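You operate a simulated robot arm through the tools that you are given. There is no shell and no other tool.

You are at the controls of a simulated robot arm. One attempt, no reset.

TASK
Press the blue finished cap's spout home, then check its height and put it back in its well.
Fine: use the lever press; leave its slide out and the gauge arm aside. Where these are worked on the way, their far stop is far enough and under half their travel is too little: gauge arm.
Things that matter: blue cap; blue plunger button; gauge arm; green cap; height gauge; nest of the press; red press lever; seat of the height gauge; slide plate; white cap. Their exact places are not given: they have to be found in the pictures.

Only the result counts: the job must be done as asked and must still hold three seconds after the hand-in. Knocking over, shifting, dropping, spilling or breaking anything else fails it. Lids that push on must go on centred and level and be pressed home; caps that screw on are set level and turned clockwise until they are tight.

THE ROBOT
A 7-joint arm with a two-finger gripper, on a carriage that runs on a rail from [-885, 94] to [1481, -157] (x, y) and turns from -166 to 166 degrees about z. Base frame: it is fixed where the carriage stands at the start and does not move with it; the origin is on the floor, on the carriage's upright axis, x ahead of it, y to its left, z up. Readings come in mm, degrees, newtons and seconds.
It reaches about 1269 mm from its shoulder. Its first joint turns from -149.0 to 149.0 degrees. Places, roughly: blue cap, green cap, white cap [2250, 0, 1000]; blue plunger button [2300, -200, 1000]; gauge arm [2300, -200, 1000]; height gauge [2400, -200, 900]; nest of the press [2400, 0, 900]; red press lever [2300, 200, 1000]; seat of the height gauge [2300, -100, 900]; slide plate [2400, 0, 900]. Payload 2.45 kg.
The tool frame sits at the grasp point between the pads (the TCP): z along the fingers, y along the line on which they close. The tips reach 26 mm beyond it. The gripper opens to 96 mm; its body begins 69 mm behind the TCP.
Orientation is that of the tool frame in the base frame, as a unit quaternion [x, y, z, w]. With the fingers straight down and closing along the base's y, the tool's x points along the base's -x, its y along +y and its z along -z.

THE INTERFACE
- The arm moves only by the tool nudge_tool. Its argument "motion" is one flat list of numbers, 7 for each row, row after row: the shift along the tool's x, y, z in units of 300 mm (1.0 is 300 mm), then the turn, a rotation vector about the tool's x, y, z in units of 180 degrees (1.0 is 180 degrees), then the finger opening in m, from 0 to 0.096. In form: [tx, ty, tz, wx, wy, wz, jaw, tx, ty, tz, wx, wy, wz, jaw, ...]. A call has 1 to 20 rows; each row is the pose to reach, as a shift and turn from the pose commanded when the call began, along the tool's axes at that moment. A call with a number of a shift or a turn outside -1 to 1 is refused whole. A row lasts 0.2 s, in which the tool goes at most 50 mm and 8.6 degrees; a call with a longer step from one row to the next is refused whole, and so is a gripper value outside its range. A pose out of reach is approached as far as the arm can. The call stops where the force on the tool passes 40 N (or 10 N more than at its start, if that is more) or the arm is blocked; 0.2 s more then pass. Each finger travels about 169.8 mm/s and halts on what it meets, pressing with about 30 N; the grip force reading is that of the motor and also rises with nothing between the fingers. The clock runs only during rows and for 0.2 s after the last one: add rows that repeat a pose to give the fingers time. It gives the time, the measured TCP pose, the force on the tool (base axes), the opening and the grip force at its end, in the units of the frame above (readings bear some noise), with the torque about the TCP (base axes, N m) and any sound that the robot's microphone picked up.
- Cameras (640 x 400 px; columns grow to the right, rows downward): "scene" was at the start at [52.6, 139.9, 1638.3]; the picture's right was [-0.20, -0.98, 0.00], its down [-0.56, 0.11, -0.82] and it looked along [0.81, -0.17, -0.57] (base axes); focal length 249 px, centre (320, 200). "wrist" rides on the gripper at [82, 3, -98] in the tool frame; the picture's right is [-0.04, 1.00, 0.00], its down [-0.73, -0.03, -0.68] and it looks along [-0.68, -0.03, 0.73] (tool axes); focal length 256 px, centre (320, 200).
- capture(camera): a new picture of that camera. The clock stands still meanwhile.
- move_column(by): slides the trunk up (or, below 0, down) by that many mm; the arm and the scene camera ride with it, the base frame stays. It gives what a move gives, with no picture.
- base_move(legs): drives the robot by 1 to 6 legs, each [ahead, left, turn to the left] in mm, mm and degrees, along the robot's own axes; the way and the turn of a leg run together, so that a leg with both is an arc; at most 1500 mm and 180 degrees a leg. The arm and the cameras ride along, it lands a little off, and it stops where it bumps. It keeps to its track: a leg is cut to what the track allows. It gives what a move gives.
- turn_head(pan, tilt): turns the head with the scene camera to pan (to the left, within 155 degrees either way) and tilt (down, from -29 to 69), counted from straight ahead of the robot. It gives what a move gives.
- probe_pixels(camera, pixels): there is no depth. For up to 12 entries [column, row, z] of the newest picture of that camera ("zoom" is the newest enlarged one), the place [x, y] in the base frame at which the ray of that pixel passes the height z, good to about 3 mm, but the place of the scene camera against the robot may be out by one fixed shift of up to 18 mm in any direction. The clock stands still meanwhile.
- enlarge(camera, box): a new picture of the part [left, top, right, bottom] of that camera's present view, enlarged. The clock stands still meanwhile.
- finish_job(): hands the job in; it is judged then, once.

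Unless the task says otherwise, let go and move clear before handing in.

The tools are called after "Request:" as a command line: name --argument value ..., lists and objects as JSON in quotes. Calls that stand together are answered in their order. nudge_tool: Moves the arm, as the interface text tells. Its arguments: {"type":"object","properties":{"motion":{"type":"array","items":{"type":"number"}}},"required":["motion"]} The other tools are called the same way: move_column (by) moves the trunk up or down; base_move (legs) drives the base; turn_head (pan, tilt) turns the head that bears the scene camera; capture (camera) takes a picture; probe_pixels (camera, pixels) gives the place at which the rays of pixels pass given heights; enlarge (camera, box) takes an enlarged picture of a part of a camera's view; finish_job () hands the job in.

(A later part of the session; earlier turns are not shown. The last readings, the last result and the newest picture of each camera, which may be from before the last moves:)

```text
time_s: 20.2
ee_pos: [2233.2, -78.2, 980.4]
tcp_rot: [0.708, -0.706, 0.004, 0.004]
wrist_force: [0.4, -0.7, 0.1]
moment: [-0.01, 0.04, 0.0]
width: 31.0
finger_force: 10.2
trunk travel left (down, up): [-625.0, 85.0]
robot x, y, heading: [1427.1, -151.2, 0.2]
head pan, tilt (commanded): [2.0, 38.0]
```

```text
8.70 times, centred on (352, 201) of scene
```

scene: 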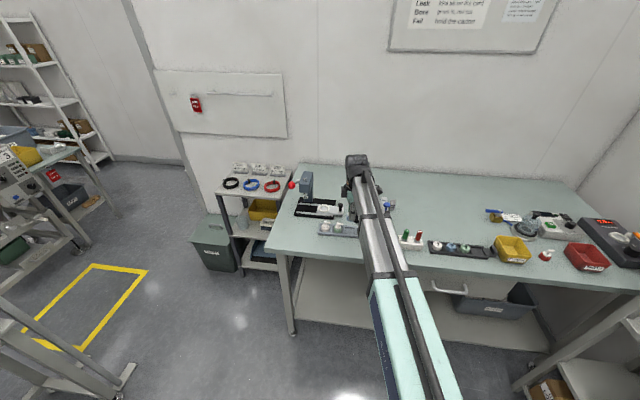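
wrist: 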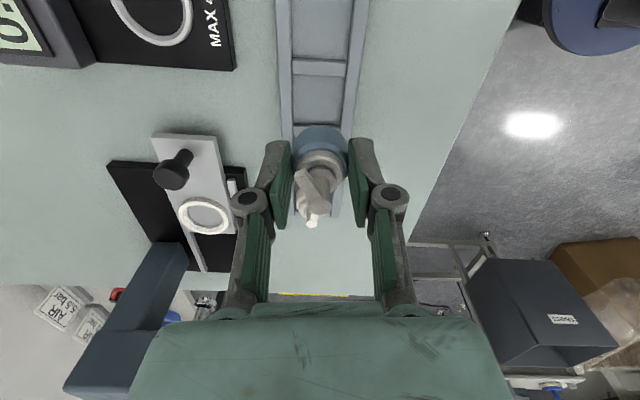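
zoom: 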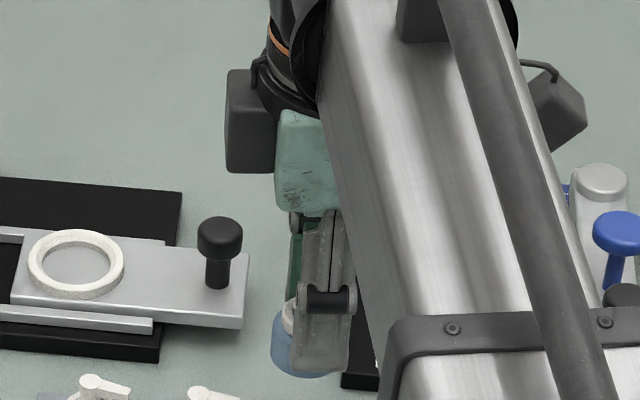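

The gripper's side box reaches ≈ 51 mm from the axis at press-head height, which leaves too little room in this yaw. I'll turn the tool 96° about its axis so the box faces +x and the fingers close along the press's y, while moving above the nest.

Request:
nudge_tool --motion '[-0.0292, -0.0328, -0.0013, 0, 0, 0.041, 0.02, -0.0585, -0.0656, -0.0026, 0, 0, 0.082, 0.02, -0.0877, -0.0985, -0.0038, 0, 0, 0.123, 0.02, -0.117, -0.1313, -0.005, 0, 0, 0.164, 0.02, -0.146, -0.164, -0.0064, 0, 0, 0.205, 0.02, -0.1754, -0.197, -0.0077, 0, 0, 0.246, 0.02, -0.2046, -0.2297, -0.009, 0, 0, 0.287, 0.02, -0.234, -0.2626, -0.0103, 0, 0, 0.328, 0.02, -0.263, -0.2954, -0.0116, 0, 0, 0.369, 0.02, -0.2923, -0.328, -0.013, 0, 0, 0.41, 0.02, -0.3215, -0.361, -0.014, 0, 0, 0.451, 0.02, -0.351, -0.394, -0.0154, 0, 0, 0.492, 0.02, -0.38, -0.4267, -0.0167, 0, 0, 0.533, 0.02, -0.38, -0.4267, -0.0167, 0, 0, 0.533, 0.02]'

Request:
capture --camera "wrist"

Request:
capture --camera "scene"

Request:
enlarge --camera "scene" --box '[282, 160, 362, 225]'

```text
time_s: 23.2
ee_pos: [2360.3, 37.5, 983.5]
tcp_rot: [0.051, 0.999, -0.005, 0.001]
wrist_force: [-0.6, -0.2, 0.0]
moment: [0.01, -0.01, 0.0]
width: 31.3
finger_force: 9.8
trunk travel left (down, up): [-625.0, 85.0]
robot x, y, heading: [1426.8, -151.1, 0.2]
head pan, tilt (commanded): [2.0, 38.0]
```

```text
taken
```

wrist: 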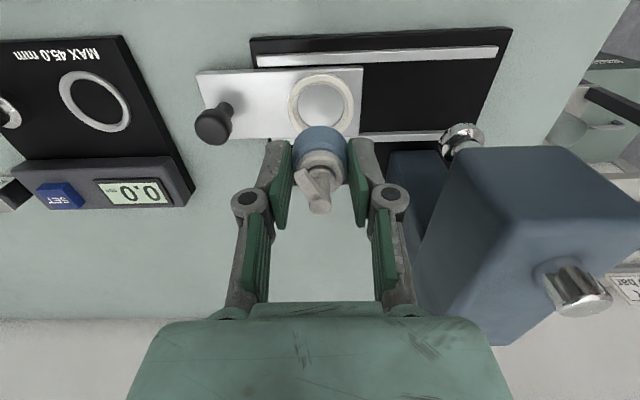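

```text
taken
```

scene: 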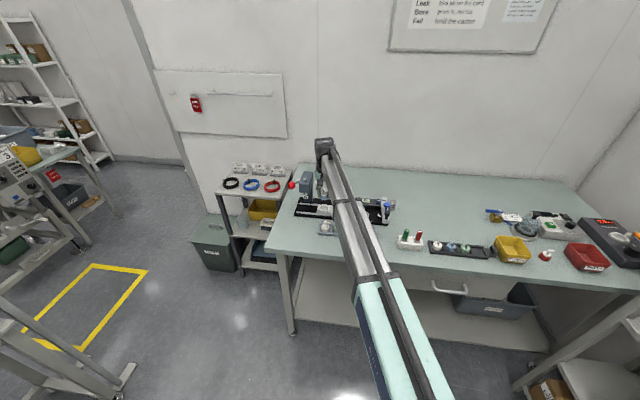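

```text
6.15 times, centred on (322, 192) of scene
```

zoom: 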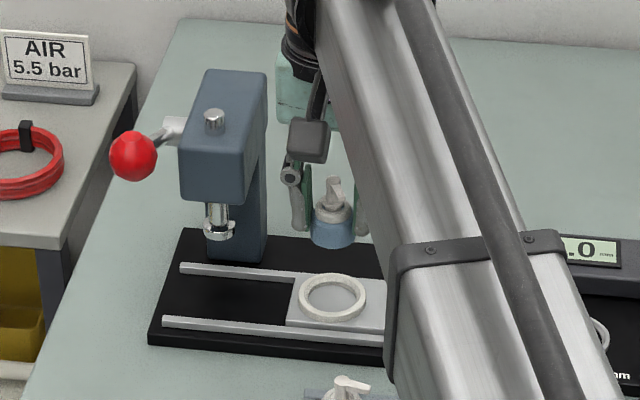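

The cap is over the nest; in the wrist view the ring is centred near (321, 104), under the cap. I'll enlarge for fine alignment.

Request:
enlarge --camera "wrist" --box '[264, 60, 376, 130]'

Request:
probe_pixels --camera "zoom" --pixels '[[320, 240, 887], [330, 240, 882], [330, 240, 887]]'

```text
5.71 times, centred on (320, 95) of wrist
```

zoom: 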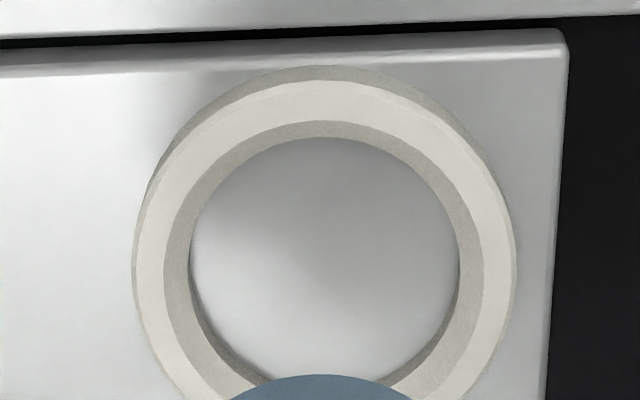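

```text
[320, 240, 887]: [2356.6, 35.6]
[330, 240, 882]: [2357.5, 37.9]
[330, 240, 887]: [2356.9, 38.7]
```

The nest's funnel (inner ≈ 43 mm at top, ≈ 36 mm at the floor) is centred on the tool axis to within about a millimetre. I'll lower to just above the floor.

Request:
nudge_tool --motion '[0, 0, 0.05, 0, 0, 0, 0.02, 0, 0, 0.1, 0, 0, 0, 0.02, 0, 0, 0.15, 0, 0, 0, 0.02, 0, 0, 0.19, 0, 0, 0, 0.02, 0, 0, 0.19, 0, 0, 0, 0.02]'

Request:
enlarge --camera "scene" --box '[282, 160, 362, 225]'

Request:
capture --camera "wrist"

```text
time_s: 24.4
ee_pos: [2359.2, 37.2, 926.1]
tcp_rot: [0.05, 0.999, -0.005, 0.001]
wrist_force: [0.8, -0.5, -0.6]
moment: [-0.01, -0.03, 0.04]
width: 30.9
finger_force: 10.1
trunk travel left (down, up): [-625.0, 85.0]
robot x, y, heading: [1429.6, -150.4, 0.2]
head pan, tilt (commanded): [2.0, 38.0]
```

```text
6.15 times, centred on (322, 192) of scene
```

zoom: 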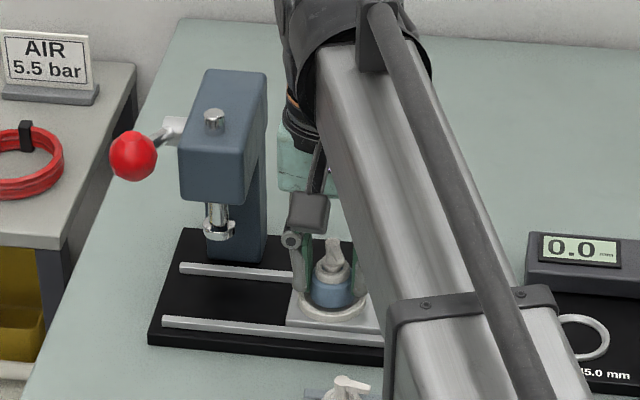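

```text
taken
```

wrist: 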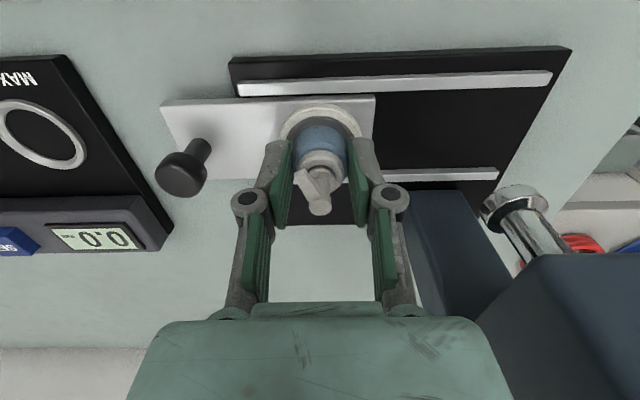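

The cap sits inside the ring in both views. I'll lower by small steps and watch the force.

Request:
nudge_tool --motion '[0, 0, 0.006, 0, 0, 0, 0.02, 0, 0, 0.012, 0, 0, 0, 0.02, 0, 0, 0.018, 0, 0, 0, 0.02]'

Request:
enlarge --camera "wrist" --box '[264, 90, 376, 230]'

```text
time_s: 25.2
ee_pos: [2360.0, 36.7, 922.1]
tcp_rot: [0.05, 0.999, -0.004, 0.0]
wrist_force: [-1.6, 1.5, 0.5]
moment: [0.04, 0.03, 0.02]
width: 31.1
finger_force: 9.5
trunk travel left (down, up): [-625.0, 85.0]
robot x, y, heading: [1424.8, -152.4, -0.1]
head pan, tilt (commanded): [2.0, 38.0]
```

```text
2.86 times, centred on (320, 160) of wrist
```

zoom: 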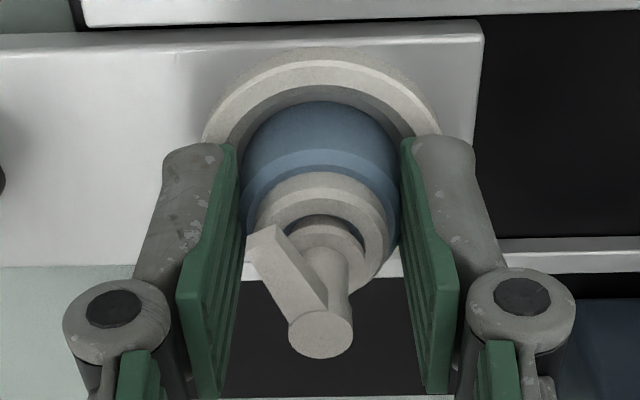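

No clear contact yet. I'll keep lowering in small steps.

Request:
nudge_tool --motion '[0, 0, 0.004, 0, 0, 0, 0.02, 0, 0, 0.008, 0, 0, 0, 0.02, 0, 0, 0.012, 0, 0, 0, 0.02]'

```text
time_s: 26.0
ee_pos: [2360.1, 37.4, 919.5]
tcp_rot: [0.051, 0.999, -0.004, 0.001]
wrist_force: [0.1, 0.1, 8.8]
moment: [0.0, 0.05, 0.0]
width: 31.7
finger_force: 9.9
trunk travel left (down, up): [-625.0, 85.0]
robot x, y, heading: [1432.0, -151.4, 0.3]
head pan, tilt (commanded): [2.0, 38.0]
```

A force of 8.8 N shows the cap touching the nest floor. I'll check the picture before opening.

Request:
enlarge --camera "wrist" --box '[264, 90, 376, 230]'

Request:
enlarge --camera "scene" --box '[306, 184, 342, 210]'

```text
2.86 times, centred on (320, 160) of wrist
```

zoom: 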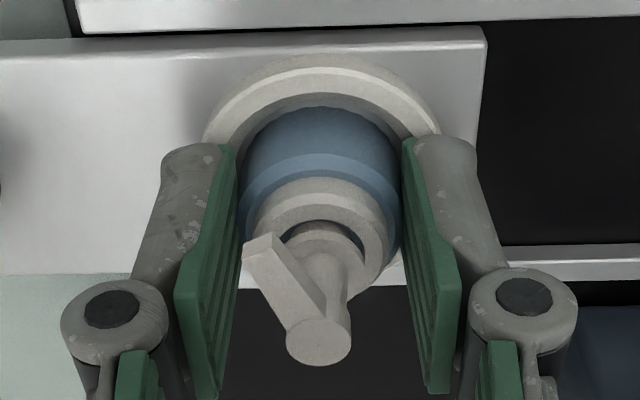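

```text
15.38 times, centred on (324, 197) of scene
```

zoom: 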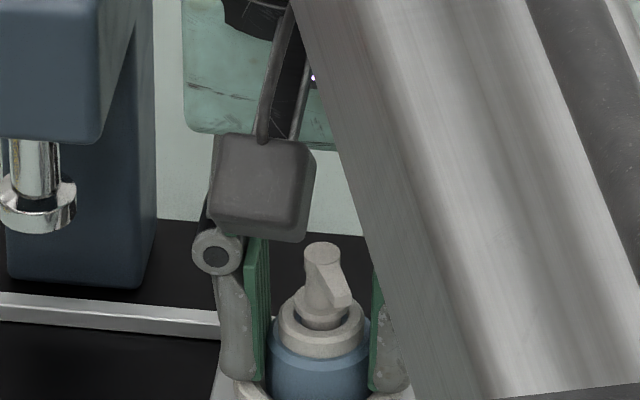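

The cap sits level in the nest. I'll open the fingers and rise straight up.

Request:
nudge_tool --motion '[0, 0, -0.004, 0, 0, 0, 0.036, 0, 0, -0.004, 0, 0, 0, 0.044, 0, 0, -0.004, 0, 0, 0, 0.05, 0, 0, -0.004, 0, 0, 0, 0.05, 0, 0, -0.05, 0, 0, 0, 0.05, 0, 0, -0.15, 0, 0, 0, 0.05, 0, 0, -0.25, 0, 0, 0, 0.05, 0, 0, -0.25, 0, 0, 0, 0.05]'

Request:
capture --camera "wrist"

Request:
enlarge --camera "wrist" --box '[190, 40, 420, 184]'

```text
time_s: 27.8
ee_pos: [2361.0, 38.1, 992.7]
tcp_rot: [0.051, 0.999, -0.004, -0.001]
wrist_force: [0.8, 0.9, -0.2]
moment: [0.02, -0.01, -0.01]
width: 50.2
finger_force: 0.0
trunk travel left (down, up): [-625.0, 85.0]
robot x, y, heading: [1428.5, -152.0, 0.1]
head pan, tilt (commanded): [2.0, 38.0]
```

```text
taken
```

wrist: 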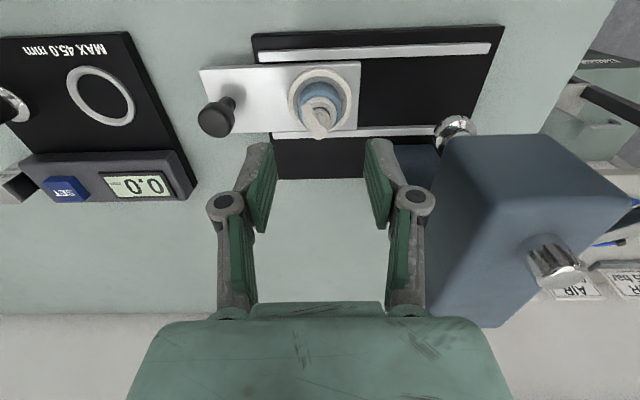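

```text
2.78 times, centred on (305, 112) of wrist
```

zoom: 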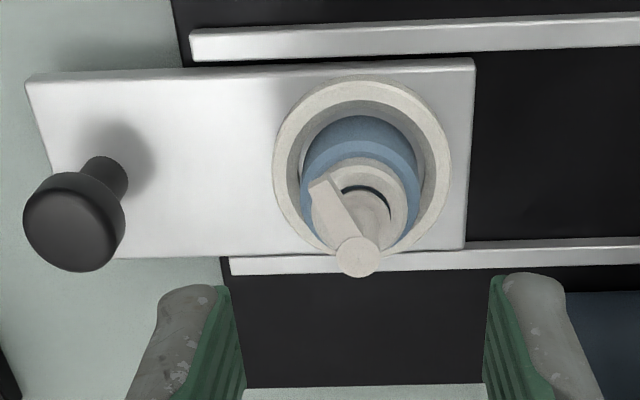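

The cap rests centred in the nest at (321, 100), and the slide knob is at (215, 118). I'll probe the knob for its place and height.

Request:
probe_pixels --camera "zoom" --pixels '[[75, 232, 900], [75, 232, 910], [75, 232, 920], [108, 172, 883], [23, 222, 910], [126, 222, 910], [357, 255, 934], [362, 165, 888], [362, 165, 884]]'

Request:
enlarge --camera "scene" --box '[310, 190, 350, 218]'

```text
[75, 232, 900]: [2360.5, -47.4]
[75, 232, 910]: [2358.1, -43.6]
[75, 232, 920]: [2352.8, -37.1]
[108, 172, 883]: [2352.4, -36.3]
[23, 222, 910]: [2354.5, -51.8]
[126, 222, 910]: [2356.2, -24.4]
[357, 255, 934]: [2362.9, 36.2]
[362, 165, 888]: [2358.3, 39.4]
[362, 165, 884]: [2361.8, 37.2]
```

```text
14.29 times, centred on (330, 204) of scene
```

zoom: 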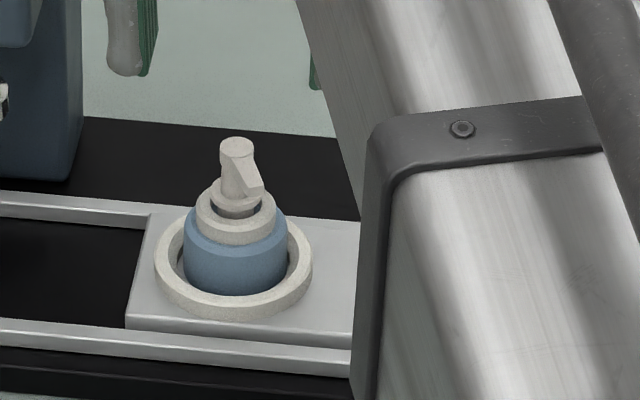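

The knob's axis is near (2352.5, -37) with its head between about z = 905 and 920, ≈ 25 mm wide. I'll move above it, then come down around it with open fingers.

Request:
nudge_tool --motion '[0.001, -0.126, 0, 0, 0, 0, 0.056, 0.003, -0.252, 0, 0, 0, 0, 0.056, 0.003, -0.252, 0.08, 0, 0, 0, 0.056, 0.003, -0.252, 0.08, 0, 0, 0, 0.056]'

Request:
capture --camera "wrist"

Request:
enlarge --camera "wrist" --box '[230, 40, 410, 210]'

```text
time_s: 28.8
ee_pos: [2352.9, -37.8, 969.8]
tcp_rot: [0.051, 0.999, -0.004, 0.001]
wrist_force: [-0.9, -0.3, -0.6]
moment: [-0.01, 0.0, 0.0]
width: 55.9
finger_force: 0.0
trunk travel left (down, up): [-625.0, 85.0]
robot x, y, heading: [1433.0, -148.2, 0.2]
head pan, tilt (commanded): [2.0, 38.0]
```

```text
taken
```

wrist: 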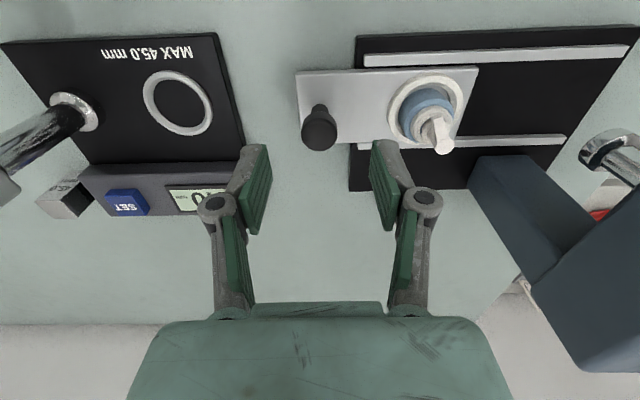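

```text
2.35 times, centred on (320, 125) of wrist
```

zoom: 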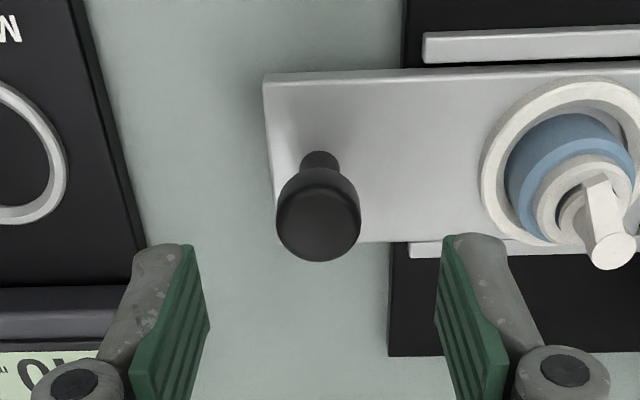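

The knob lies right on the tool axis (zoom column 318). I'll lower the fingers around it and close.

Request:
nudge_tool --motion '[0, 0, 0.05, 0, 0, 0, 0.05, 0, 0, 0.1, 0, 0, 0, 0.05, 0, 0, 0.147, 0, 0, 0, 0.045, 0, 0, 0.147, 0, 0, 0, 0.03, 0, 0, 0.147, 0, 0, 0, 0.015, 0, 0, 0.147, 0, 0, 0, 0.015, 0, 0, 0.147, 0, 0, 0, 0.015]'

Request:
capture --camera "wrist"

```text
time_s: 30.4
ee_pos: [2352.2, -39.9, 926.6]
tcp_rot: [0.051, 0.999, -0.004, 0.001]
wrist_force: [0.8, 1.0, 0.4]
moment: [0.12, -0.21, -0.02]
width: 22.9
finger_force: 45.1
trunk travel left (down, up): [-625.0, 85.0]
robot x, y, heading: [1428.0, -153.6, 0.0]
head pan, tilt (commanded): [2.0, 38.0]
```

```text
taken
```

wrist: 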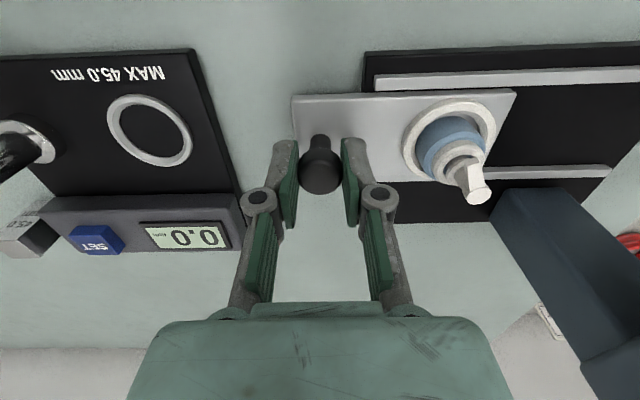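

The knob is gripped at 22.9 mm. I'll push the slide inward along the tool's y, first 60 mm.

Request:
nudge_tool --motion '[0, 0.02, 0, 0, 0, 0, 0.015, 0, 0.045, 0, 0, 0, 0, 0.015, 0, 0.075, 0, 0, 0, 0, 0.015, 0, 0.105, 0, 0, 0, 0, 0.015, 0, 0.135, 0, 0, 0, 0, 0.015, 0, 0.165, 0, 0, 0, 0, 0.015, 0, 0.19, 0, 0, 0, 0, 0.015, 0, 0.2, 0, 0, 0, 0, 0.015]'

Request:
capture --camera "wrist"

Request:
enlarge --camera "scene" --box '[282, 160, 362, 225]'

```text
time_s: 32.2
ee_pos: [2359.3, 20.4, 926.2]
tcp_rot: [0.051, 0.999, -0.004, 0.002]
wrist_force: [9.6, -1.8, 15.1]
moment: [0.09, 0.24, -0.04]
width: 23.1
finger_force: 44.8
trunk travel left (down, up): [-625.0, 85.0]
robot x, y, heading: [1432.3, -152.1, 0.0]
head pan, tilt (commanded): [2.0, 38.0]
```

```text
taken
```

wrist: 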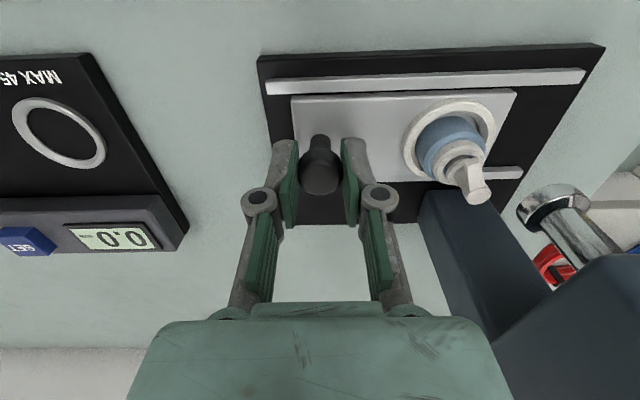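

```text
6.15 times, centred on (322, 192) of scene
```

zoom: 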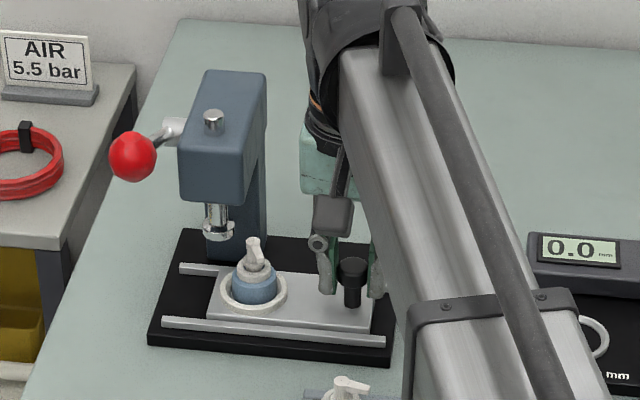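

The slide followed for 60 mm with modest side force. I'll continue in smaller steps toward its inner stop, with a slight correction toward +x.

Request:
nudge_tool --motion '[-0.004, 0.013, -0.004, 0, 0, 0, 0.015, -0.005, 0.027, -0.004, 0, 0, 0, 0.015, -0.006, 0.04, -0.004, 0, 0, 0, 0.015, -0.007, 0.053, -0.004, 0, 0, 0, 0.015, -0.008, 0.066, -0.004, 0, 0, 0, 0.015]'

Request:
enlarge --camera "scene" --box '[282, 160, 362, 225]'

```text
time_s: 33.4
ee_pos: [2360.9, 42.7, 925.8]
tcp_rot: [0.05, 0.999, -0.005, -0.001]
wrist_force: [-1.0, 1.7, -1.3]
moment: [0.07, -0.49, -0.08]
width: 23.1
finger_force: 44.5
trunk travel left (down, up): [-625.0, 85.0]
robot x, y, heading: [1424.1, -151.3, -0.2]
head pan, tilt (commanded): [2.0, 38.0]
```

```text
6.15 times, centred on (322, 192) of scene
```

zoom: 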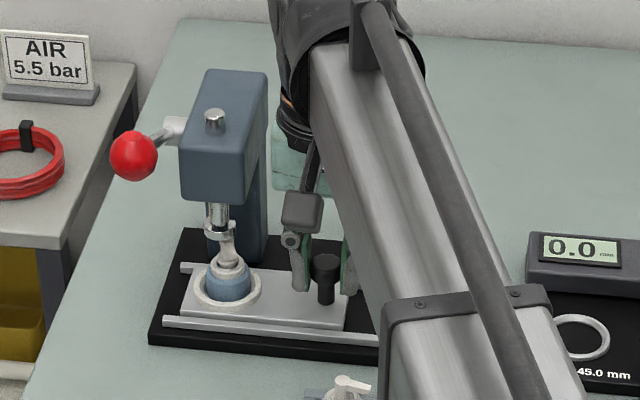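

The spout top at (228, 245) is almost under the ram at (217, 230) but not fully. I'll push on in 2 mm steps until the stop is felt.

Request:
nudge_tool --motion '[0, 0.007, 0, 0, 0, 0, 0.015, 0, 0.014, 0, 0, 0, 0, 0.015, -0.001, 0.021, 0, 0, 0, 0, 0.015, -0.001, 0.028, 0, 0, 0, 0, 0.015, -0.001, 0.035, 0, 0, 0, 0, 0.015]'

Request:
enlarge --camera "scene" --box '[282, 160, 362, 225]'

```text
time_s: 34.6
ee_pos: [2361.2, 45.3, 925.7]
tcp_rot: [0.053, 0.999, -0.006, -0.001]
wrist_force: [-18.8, -21.0, -10.9]
moment: [-0.2, -0.19, -0.03]
width: 23.2
finger_force: 44.7
trunk travel left (down, up): [-625.0, 85.0]
robot x, y, heading: [1432.0, -150.6, 0.3]
head pan, tilt (commanded): [2.0, 38.0]
```

```text
6.15 times, centred on (322, 192) of scene
```

zoom: 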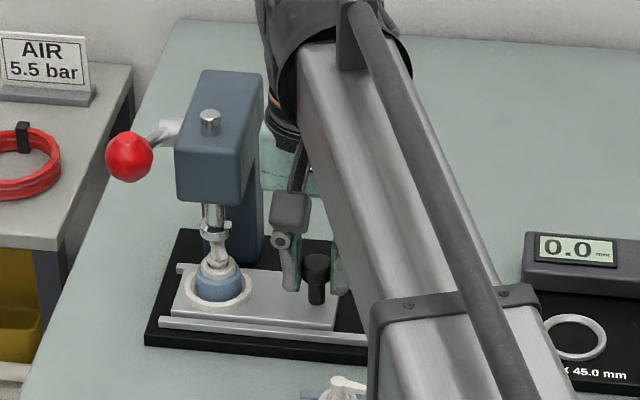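

The force of -21 N in y marks the slide's inner stop, at about 85 mm of travel, with the spout under the ram. I'll relax the push, let go of the knob and rise.

Request:
nudge_tool --motion '[0.004, -0.007, 0, 0, 0, 0, 0.015, 0.008, -0.0145, 0, 0, 0, 0, 0.015, 0.008, -0.0145, 0, 0, 0, 0, 0.03, 0.008, -0.0145, 0, 0, 0, 0, 0.045, 0.008, -0.0145, 0, 0, 0, 0, 0.05, 0.008, -0.0145, 0, 0, 0, 0, 0.05]'

Request:
capture --camera "wrist"

```text
time_s: 36.0
ee_pos: [2362.9, 46.9, 925.6]
tcp_rot: [0.05, 0.999, -0.005, 0.0]
wrist_force: [1.0, -0.9, 0.4]
moment: [0.02, -0.02, 0.02]
width: 50.1
finger_force: 0.1
trunk travel left (down, up): [-625.0, 85.0]
robot x, y, heading: [1426.1, -152.7, 0.0]
head pan, tilt (commanded): [2.0, 38.0]
```

```text
taken
```

wrist: 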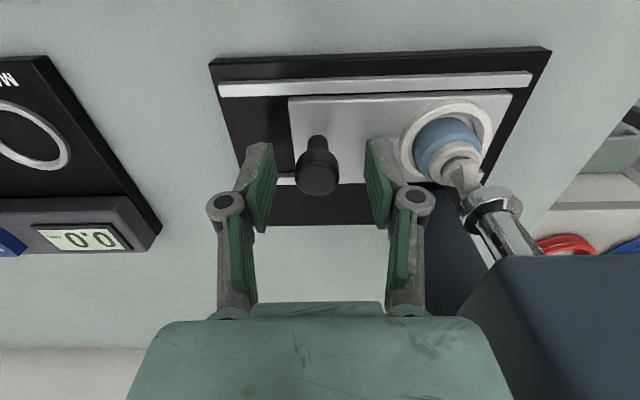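

The slide is fully in and the fingers are free of the knob. I'll rise, back away from the press head, and move up in front of the red lever for a look.

Request:
nudge_tool --motion '[0, 0, -0.1, 0, 0, 0, 0.05, 0, -0.11, -0.13, 0, 0, 0, 0.05, 0, -0.22, -0.22, 0, 0, 0, 0.05, 0, -0.22, -0.36, 0, 0, 0, 0.07, 0, -0.22, -0.5, 0, 0, 0, 0.09, 0, -0.22, -0.66, 0, 0, 0, 0.096, 0.0884, -0.116, -0.66, 0, 0, 0, 0.096, 0.177, -0.012, -0.66, 0, 0, 0, 0.096, 0.265, 0.093, -0.66, 0, 0, 0, 0.096, 0.354, 0.197, -0.66, 0, 0, 0, 0.096, 0.442, 0.301, -0.66, 0, 0, 0, 0.096, 0.442, 0.301, -0.66, 0, 0, 0, 0.096]'

Request:
capture --camera "wrist"

Request:
capture --camera "scene"

Request:
enlarge --camera "scene" --box '[274, 160, 354, 225]'

```text
time_s: 38.6
ee_pos: [2239.6, 153.6, 1126.8]
tcp_rot: [0.051, 0.999, -0.005, 0.001]
wrist_force: [0.0, 0.5, 0.2]
moment: [-0.04, -0.03, -0.01]
width: 96.1
finger_force: 0.0
trunk travel left (down, up): [-625.0, 85.0]
robot x, y, heading: [1431.2, -153.5, 0.5]
head pan, tilt (commanded): [2.0, 38.0]
```

```text
taken
```

wrist: 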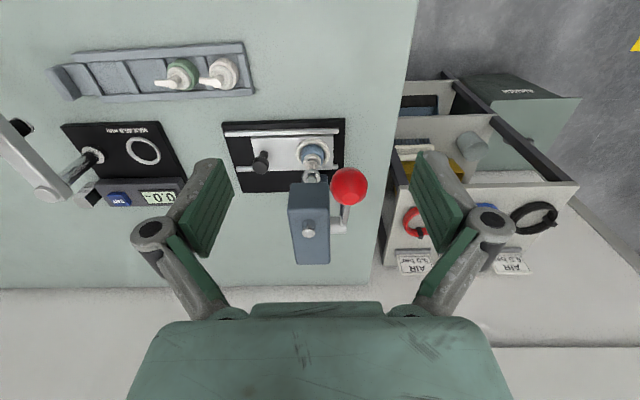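

```text
taken
```

scene: 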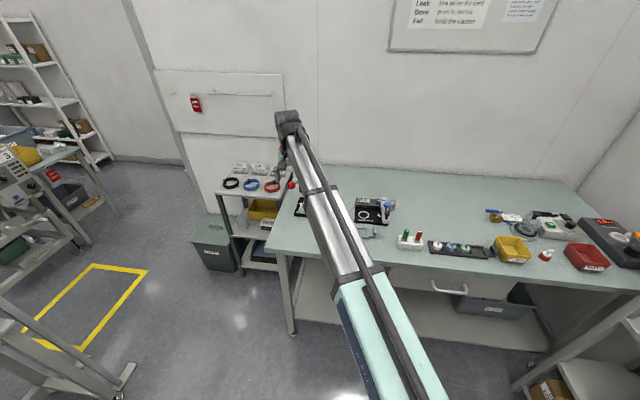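

```text
6.15 times, centred on (314, 192) of scene
```

zoom: 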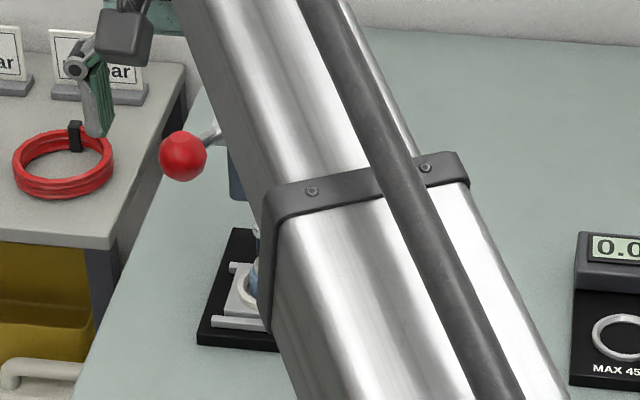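

The wrist view shows the ball at (349, 186), with its rod running back to a hub on the head's +y side at (340, 225). So it swings in an x–z arc; I'll enlarge and probe.

Request:
enlarge --camera "wrist" --box '[270, 130, 390, 280]'

Request:
probe_pixels --camera "wrist" --pixels '[[349, 186, 1040], [349, 186, 1050], [349, 186, 1060], [349, 186, 1070], [340, 226, 1030], [340, 226, 1050], [309, 229, 1060], [309, 229, 1070]]'

```text
2.67 times, centred on (330, 205) of wrist
```

zoom: 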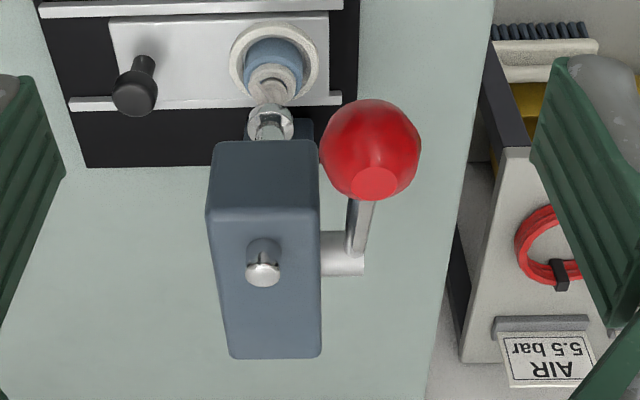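

```text
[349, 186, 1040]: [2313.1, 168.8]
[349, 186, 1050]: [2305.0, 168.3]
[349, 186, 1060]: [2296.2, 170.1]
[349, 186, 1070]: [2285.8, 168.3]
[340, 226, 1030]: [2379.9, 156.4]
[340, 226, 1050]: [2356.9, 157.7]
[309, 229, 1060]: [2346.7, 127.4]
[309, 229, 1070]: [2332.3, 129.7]
```

The ball is at about (2295, 169, 1060), 30 mm wide, with the hub behind it near (2373, 157, 1035). Straight-down fingers would bring the gripper's box near the head, so I'll tilt the tool 45° forward and stand off in front of the ball.

Request:
nudge_tool --motion '[0.017, 0.012, -0.01, 0, -0.0417, 0, 0.096, 0.035, 0.024, -0.02, 0, -0.0834, 0, 0.096, 0.052, 0.035, -0.03, 0, -0.125, 0, 0.096, 0.07, 0.047, -0.04, 0, -0.167, 0, 0.096, 0.087, 0.058, -0.05, 0, -0.208, 0, 0.096, 0.104, 0.07, -0.061, 0, -0.25, 0, 0.096, 0.104, 0.07, -0.061, 0, -0.25, 0, 0.096]'

Request:
capture --camera "wrist"

Request:
enlarge --camera "wrist" --box '[230, 100, 410, 260]'

```text
time_s: 40.2
ee_pos: [2210.0, 177.8, 1142.2]
tcp_rot: [0.046, 0.922, -0.024, 0.384]
wrist_force: [-0.2, -0.3, -0.4]
moment: [-0.03, -0.01, 0.01]
width: 96.1
finger_force: 0.1
trunk travel left (down, up): [-625.0, 85.0]
robot x, y, heading: [1430.2, -151.6, -0.2]
head pan, tilt (commanded): [2.0, 38.0]
```

```text
taken
```

wrist: 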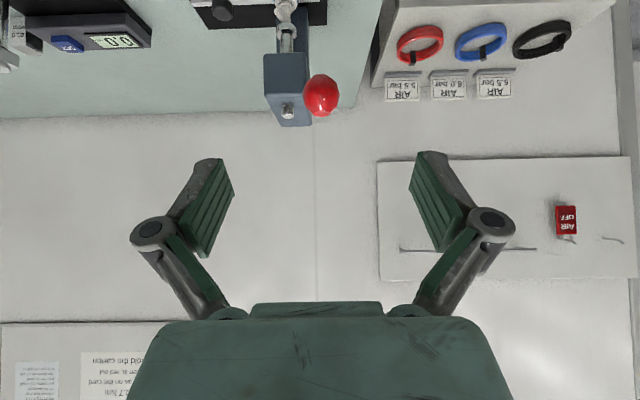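

```text
2.50 times, centred on (320, 180) of wrist
```

zoom: 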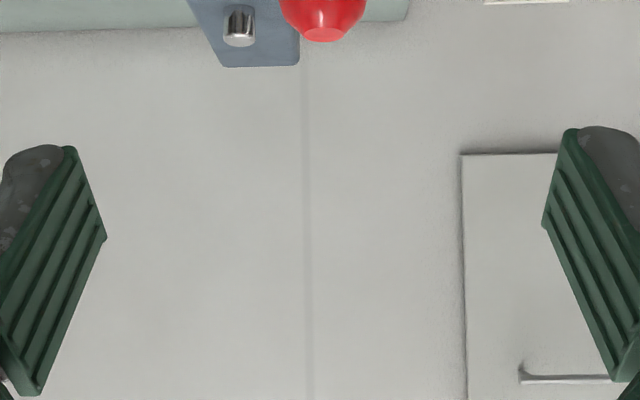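

The tilted view shows the ball at (321, 95), exactly 120 mm along the tool axis as planned. I want the head's and hub's true heights before closing in, so I'll enlarge this view.

Request:
enlarge --camera "wrist" --box '[240, 0, 400, 130]'

Request:
probe_pixels --camera "zoom" --pixels '[[320, 200, 1056], [320, 200, 1000]]'

```text
3.08 times, centred on (320, 65) of wrist
```

zoom: 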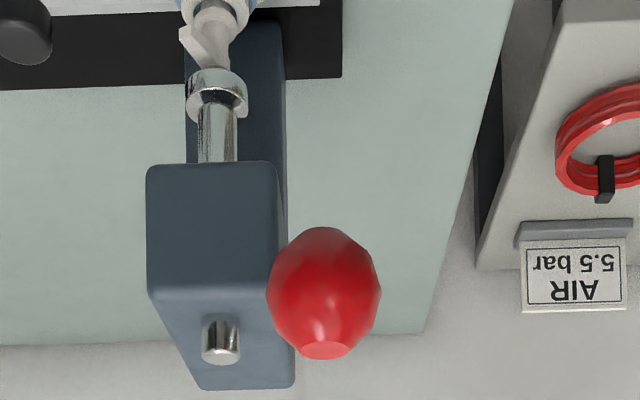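

```text
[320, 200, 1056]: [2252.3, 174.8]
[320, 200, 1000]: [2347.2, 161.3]
```

Crossing the views puts the press head's front face at x ≈ 2348 and z ≈ 983–1030, well behind the ball, so the tilted fingers have room. I'll probe the hub ray, and advance so the ball sits between the pads.

Request:
probe_pixels --camera "scene" --pixels '[[298.2, 180.9, 1000], [298.2, 180.9, 1015], [298.2, 180.9, 1030]]'

Request:
nudge_tool --motion '[0, 0, 0.08, 0, 0, 0, 0.08, 0, 0, 0.18, 0, 0, 0, 0.06, 0, 0, 0.28, 0, 0, 0, 0.06, 0, 0, 0.28, 0, 0, 0, 0.06]'

Request:
capture --camera "wrist"

```text
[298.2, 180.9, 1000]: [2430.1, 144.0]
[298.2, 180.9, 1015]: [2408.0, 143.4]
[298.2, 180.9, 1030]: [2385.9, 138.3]
```

```text
time_s: 41.2
ee_pos: [2269.6, 169.9, 1082.1]
tcp_rot: [0.045, 0.922, -0.023, 0.383]
wrist_force: [0.5, -0.8, -0.5]
moment: [-0.02, -0.02, 0.02]
width: 59.8
finger_force: 0.0
trunk travel left (down, up): [-625.0, 85.0]
robot x, y, heading: [1426.9, -148.7, 0.1]
head pan, tilt (commanded): [2.0, 38.0]
```

```text
taken
```

wrist: 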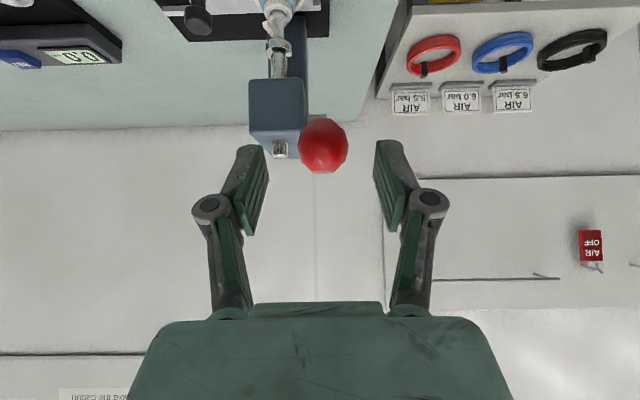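

The ball at (323, 145) is about 36 mm ahead on the axis. I'll advance another 28 mm and close on it.

Request:
nudge_tool --motion '[0, 0.005, 0.05, 0, 0, 0, 0.055, 0, 0.005, 0.095, 0, 0, 0, 0.05, 0, 0.005, 0.095, 0, 0, 0, 0.05]'

Request:
capture --camera "wrist"

```text
time_s: 42.0
ee_pos: [2288.3, 168.8, 1062.0]
tcp_rot: [0.046, 0.922, -0.023, 0.383]
wrist_force: [-0.1, -0.5, -0.2]
moment: [0.0, -0.02, 0.02]
width: 50.0
finger_force: 0.1
trunk travel left (down, up): [-625.0, 85.0]
robot x, y, heading: [1431.2, -149.7, 0.0]
head pan, tilt (commanded): [2.0, 38.0]
```

```text
taken
```

wrist: 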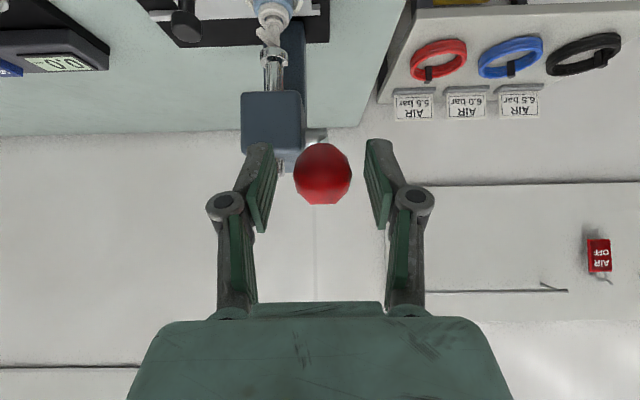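

The ball sits between the pads at (322, 173). I'll close on it.

Request:
nudge_tool --motion '[0, 0, 0, 0, 0, 0, 0.036, 0, 0, 0, 0, 0, 0, 0.02, 0, 0, 0, 0, 0, 0, 0.02, 0, 0, 0, 0, 0, 0, 0.02]'

Request:
capture --camera "wrist"

```text
time_s: 43.0
ee_pos: [2289.3, 169.6, 1063.3]
tcp_rot: [0.045, 0.923, -0.023, 0.382]
wrist_force: [1.3, 5.0, 1.4]
moment: [0.05, -0.08, 0.09]
width: 31.3
finger_force: 44.7
trunk travel left (down, up): [-625.0, 85.0]
robot x, y, heading: [1429.9, -153.7, -0.1]
head pan, tilt (commanded): [2.0, 38.0]
```

```text
taken
```

wrist: 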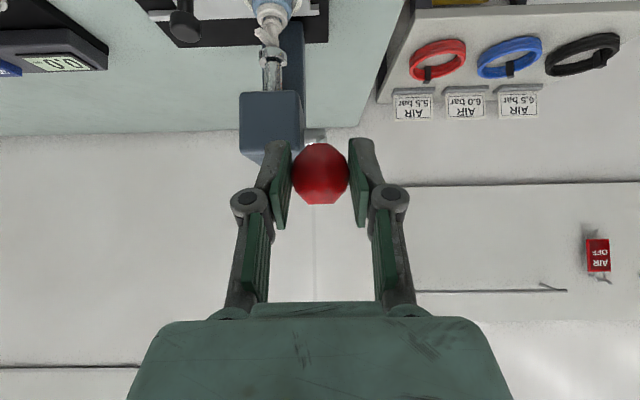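

The ball is held (31.3 mm). Taking the hub at (2406, 1007) and a 121 mm lever, I'll pull it down along its arc, the first 12 degrees, and check the forces.

Request:
nudge_tool --motion '[0.0143, 0, 0.006, 0, 0, 0, 0.02, 0.0285, 0, 0.012, 0, 0, 0, 0.02, 0.041, 0, 0.0184, 0, 0, 0, 0.02, 0.0535, 0, 0.0248, 0, 0, 0, 0.02, 0.0657, 0, 0.032, 0, 0, 0, 0.02, 0.0778, 0, 0.0391, 0, 0, 0, 0.02]'

Request:
capture --camera "wrist"

Request:
enlarge --camera "scene" --box '[274, 160, 354, 225]'

```text
time_s: 44.4
ee_pos: [2279.5, 170.4, 1037.9]
tcp_rot: [0.045, 0.922, -0.023, 0.383]
wrist_force: [4.8, 9.9, 11.2]
moment: [-0.06, -1.41, 0.13]
width: 31.4
finger_force: 45.2
trunk travel left (down, up): [-625.0, 85.0]
robot x, y, heading: [1431.7, -152.0, 0.1]
head pan, tilt (commanded): [2.0, 38.0]
```

```text
taken
```

wrist: 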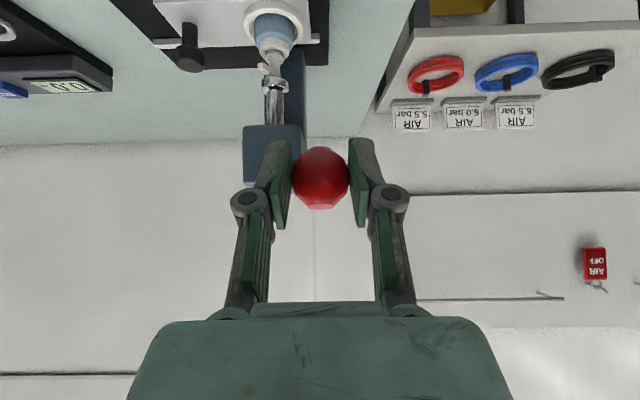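

```text
6.15 times, centred on (314, 192) of scene
```

zoom: 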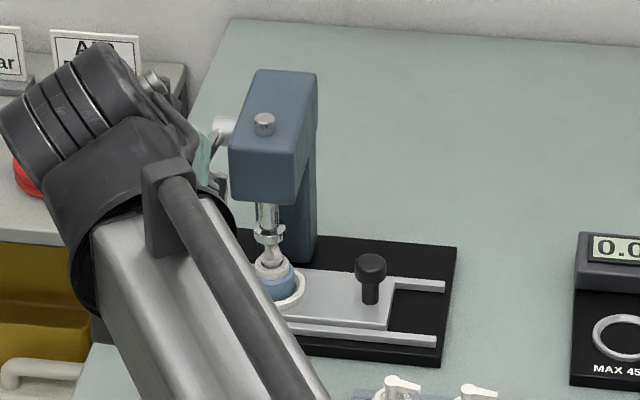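

The lever follows with about 11 N. I'll carry on down the arc to the horizontal.

Request:
nudge_tool --motion '[0.0116, 0, 0.0082, 0, 0, 0, 0.02, 0.0231, 0, 0.0165, 0, 0, 0, 0.02, 0.034, 0, 0.0253, 0, 0, 0, 0.02, 0.045, 0, 0.0342, 0, 0, 0, 0.02, 0.0552, 0, 0.0437, 0, 0, 0, 0.02, 0.0655, 0, 0.0533, 0, 0, 0, 0.02]'

Request:
capture --camera "wrist"

Request:
enlarge --camera "scene" --box '[294, 170, 334, 212]'

```text
time_s: 45.8
ee_pos: [2277.3, 170.8, 1013.8]
tcp_rot: [0.045, 0.922, -0.023, 0.385]
wrist_force: [5.1, 13.7, 11.8]
moment: [-0.08, -1.41, 0.21]
width: 31.0
finger_force: 45.3
trunk travel left (down, up): [-625.0, 85.0]
robot x, y, heading: [1430.0, -153.6, 0.1]
head pan, tilt (commanded): [2.0, 38.0]
```

```text
taken
```

wrist: 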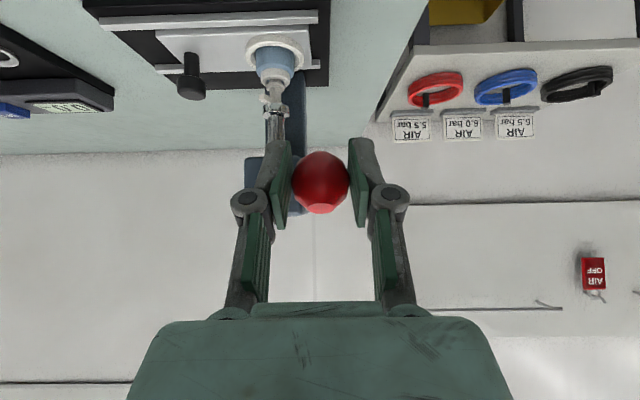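

```text
9.52 times, centred on (314, 191) of scene
```

zoom: 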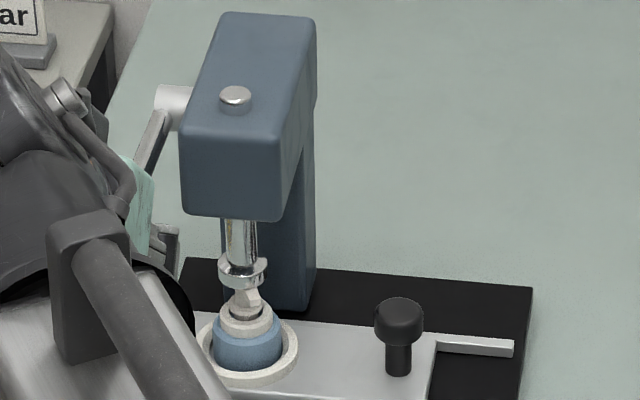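

The pin on top has sunk, so the ram is coming down onto the spout. I'll carry on below horizontal with a small sideways relief toward +y.

Request:
nudge_tool --motion '[0.0095, 0.003, 0.0102, 0, 0, 0, 0.02, 0.0191, 0.006, 0.0205, 0, 0, 0, 0.02, 0.028, 0.008, 0.0314, 0, 0, 0, 0.02, 0.0367, 0.01, 0.0424, 0, 0, 0, 0.02]'

Request:
enlarge --camera "scene" --box '[294, 170, 334, 212]'

Request:
capture --camera "wrist"

```text
time_s: 46.8
ee_pos: [2277.7, 171.2, 997.2]
tcp_rot: [0.047, 0.922, -0.024, 0.383]
wrist_force: [-2.3, 2.0, 13.6]
moment: [-0.22, -1.32, 0.01]
width: 30.9
finger_force: 45.1
trunk travel left (down, up): [-625.0, 85.0]
robot x, y, heading: [1427.0, -149.2, 0.1]
head pan, tilt (commanded): [2.0, 38.0]
```

```text
9.52 times, centred on (314, 191) of scene
```

zoom: 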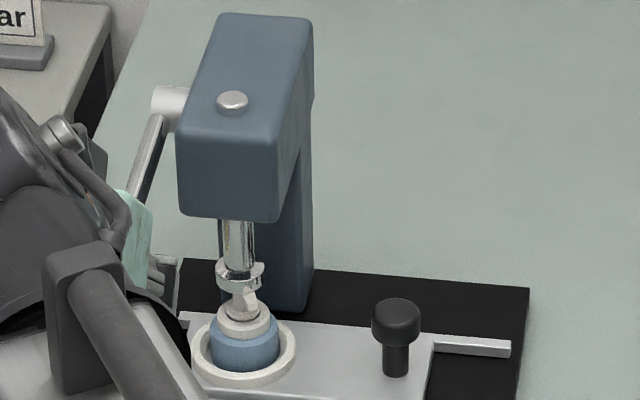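

```text
taken
```

wrist: 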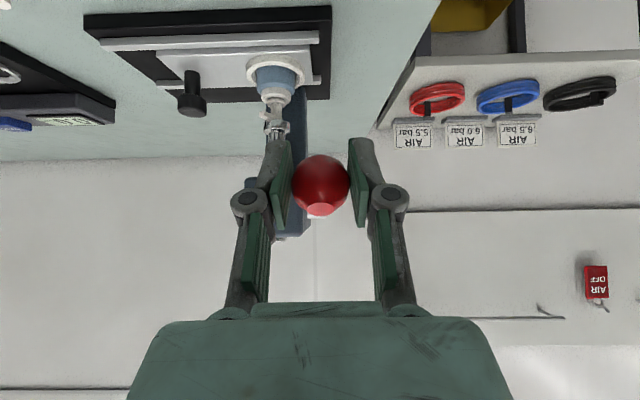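

The ram's foot is closing on the spout with 13 N on the lever. I'll go on in small steps, letting the force limit stop me at the lever's stop.

Request:
nudge_tool --motion '[0.0083, 0, 0.0115, 0, 0, 0, 0.02, 0.0165, 0, 0.0231, 0, 0, 0, 0.02, 0.0237, 0, 0.0353, 0, 0, 0, 0.02, 0.0309, 0, 0.0474, 0, 0, 0, 0.02, 0.0373, 0, 0.06, 0, 0, 0, 0.02, 0.0436, 0, 0.0723, 0, 0, 0, 0.02]'

Request:
enlarge --camera "scene" --box '[294, 170, 334, 212]'

Request:
capture --camera "wrist"

```text
time_s: 48.2
ee_pos: [2282.7, 170.3, 972.0]
tcp_rot: [0.046, 0.922, -0.023, 0.383]
wrist_force: [-6.1, -2.8, 11.9]
moment: [-0.19, -1.31, 0.0]
width: 31.2
finger_force: 45.2
trunk travel left (down, up): [-625.0, 85.0]
robot x, y, heading: [1428.7, -150.8, 0.1]
head pan, tilt (commanded): [2.0, 38.0]
```

```text
9.52 times, centred on (314, 191) of scene
```

zoom: 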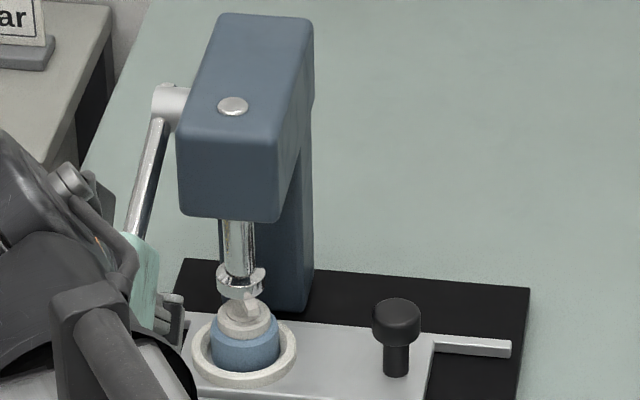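

```text
taken
```

wrist: 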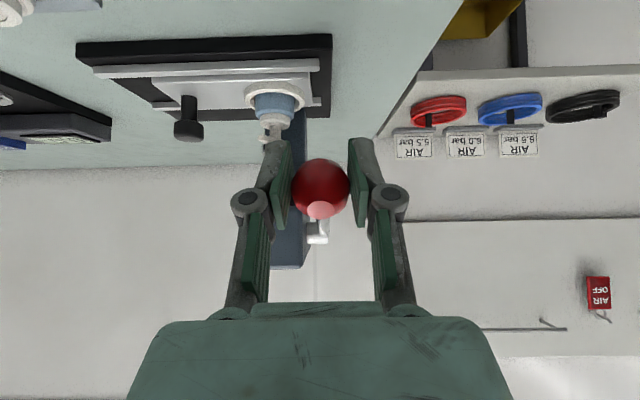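

Still moving freely at about 12 N. I'll continue to roughly 36 degrees below horizontal.

Request:
nudge_tool --motion '[0.006, 0, 0.0143, 0, 0, 0, 0.02, 0.012, 0, 0.0286, 0, 0, 0, 0.02, 0.016, 0, 0.0406, 0, 0, 0, 0.02, 0.02, 0, 0.0526, 0, 0, 0, 0.02, 0.0237, 0, 0.0662, 0, 0, 0, 0.02, 0.0273, 0, 0.0797, 0, 0, 0, 0.02]'

Request:
enlarge --camera "scene" --box '[294, 170, 334, 212]'

Request:
capture --camera "wrist"

```text
time_s: 49.1
ee_pos: [2286.5, 169.2, 964.9]
tcp_rot: [0.043, 0.921, -0.022, 0.387]
wrist_force: [-15.8, -3.3, 23.4]
moment: [0.0, 0.19, -0.23]
width: 31.0
finger_force: 45.1
trunk travel left (down, up): [-625.0, 85.0]
robot x, y, heading: [1430.1, -150.6, 0.0]
head pan, tilt (commanded): [2.0, 38.0]
stopped in row 4: the force on the tool passed its limit at 40 N (the readings are from after the stop); the commanded pose is now the measured one
```

```text
9.52 times, centred on (314, 191) of scene
```

zoom: 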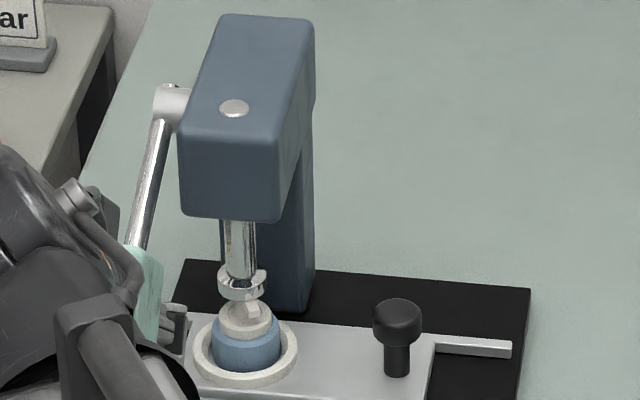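

```text
taken
```

wrist: 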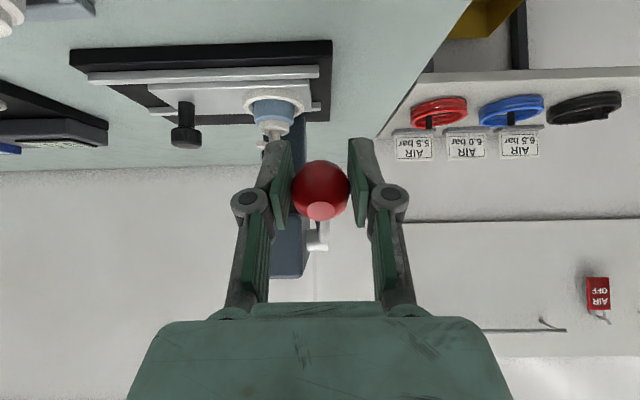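

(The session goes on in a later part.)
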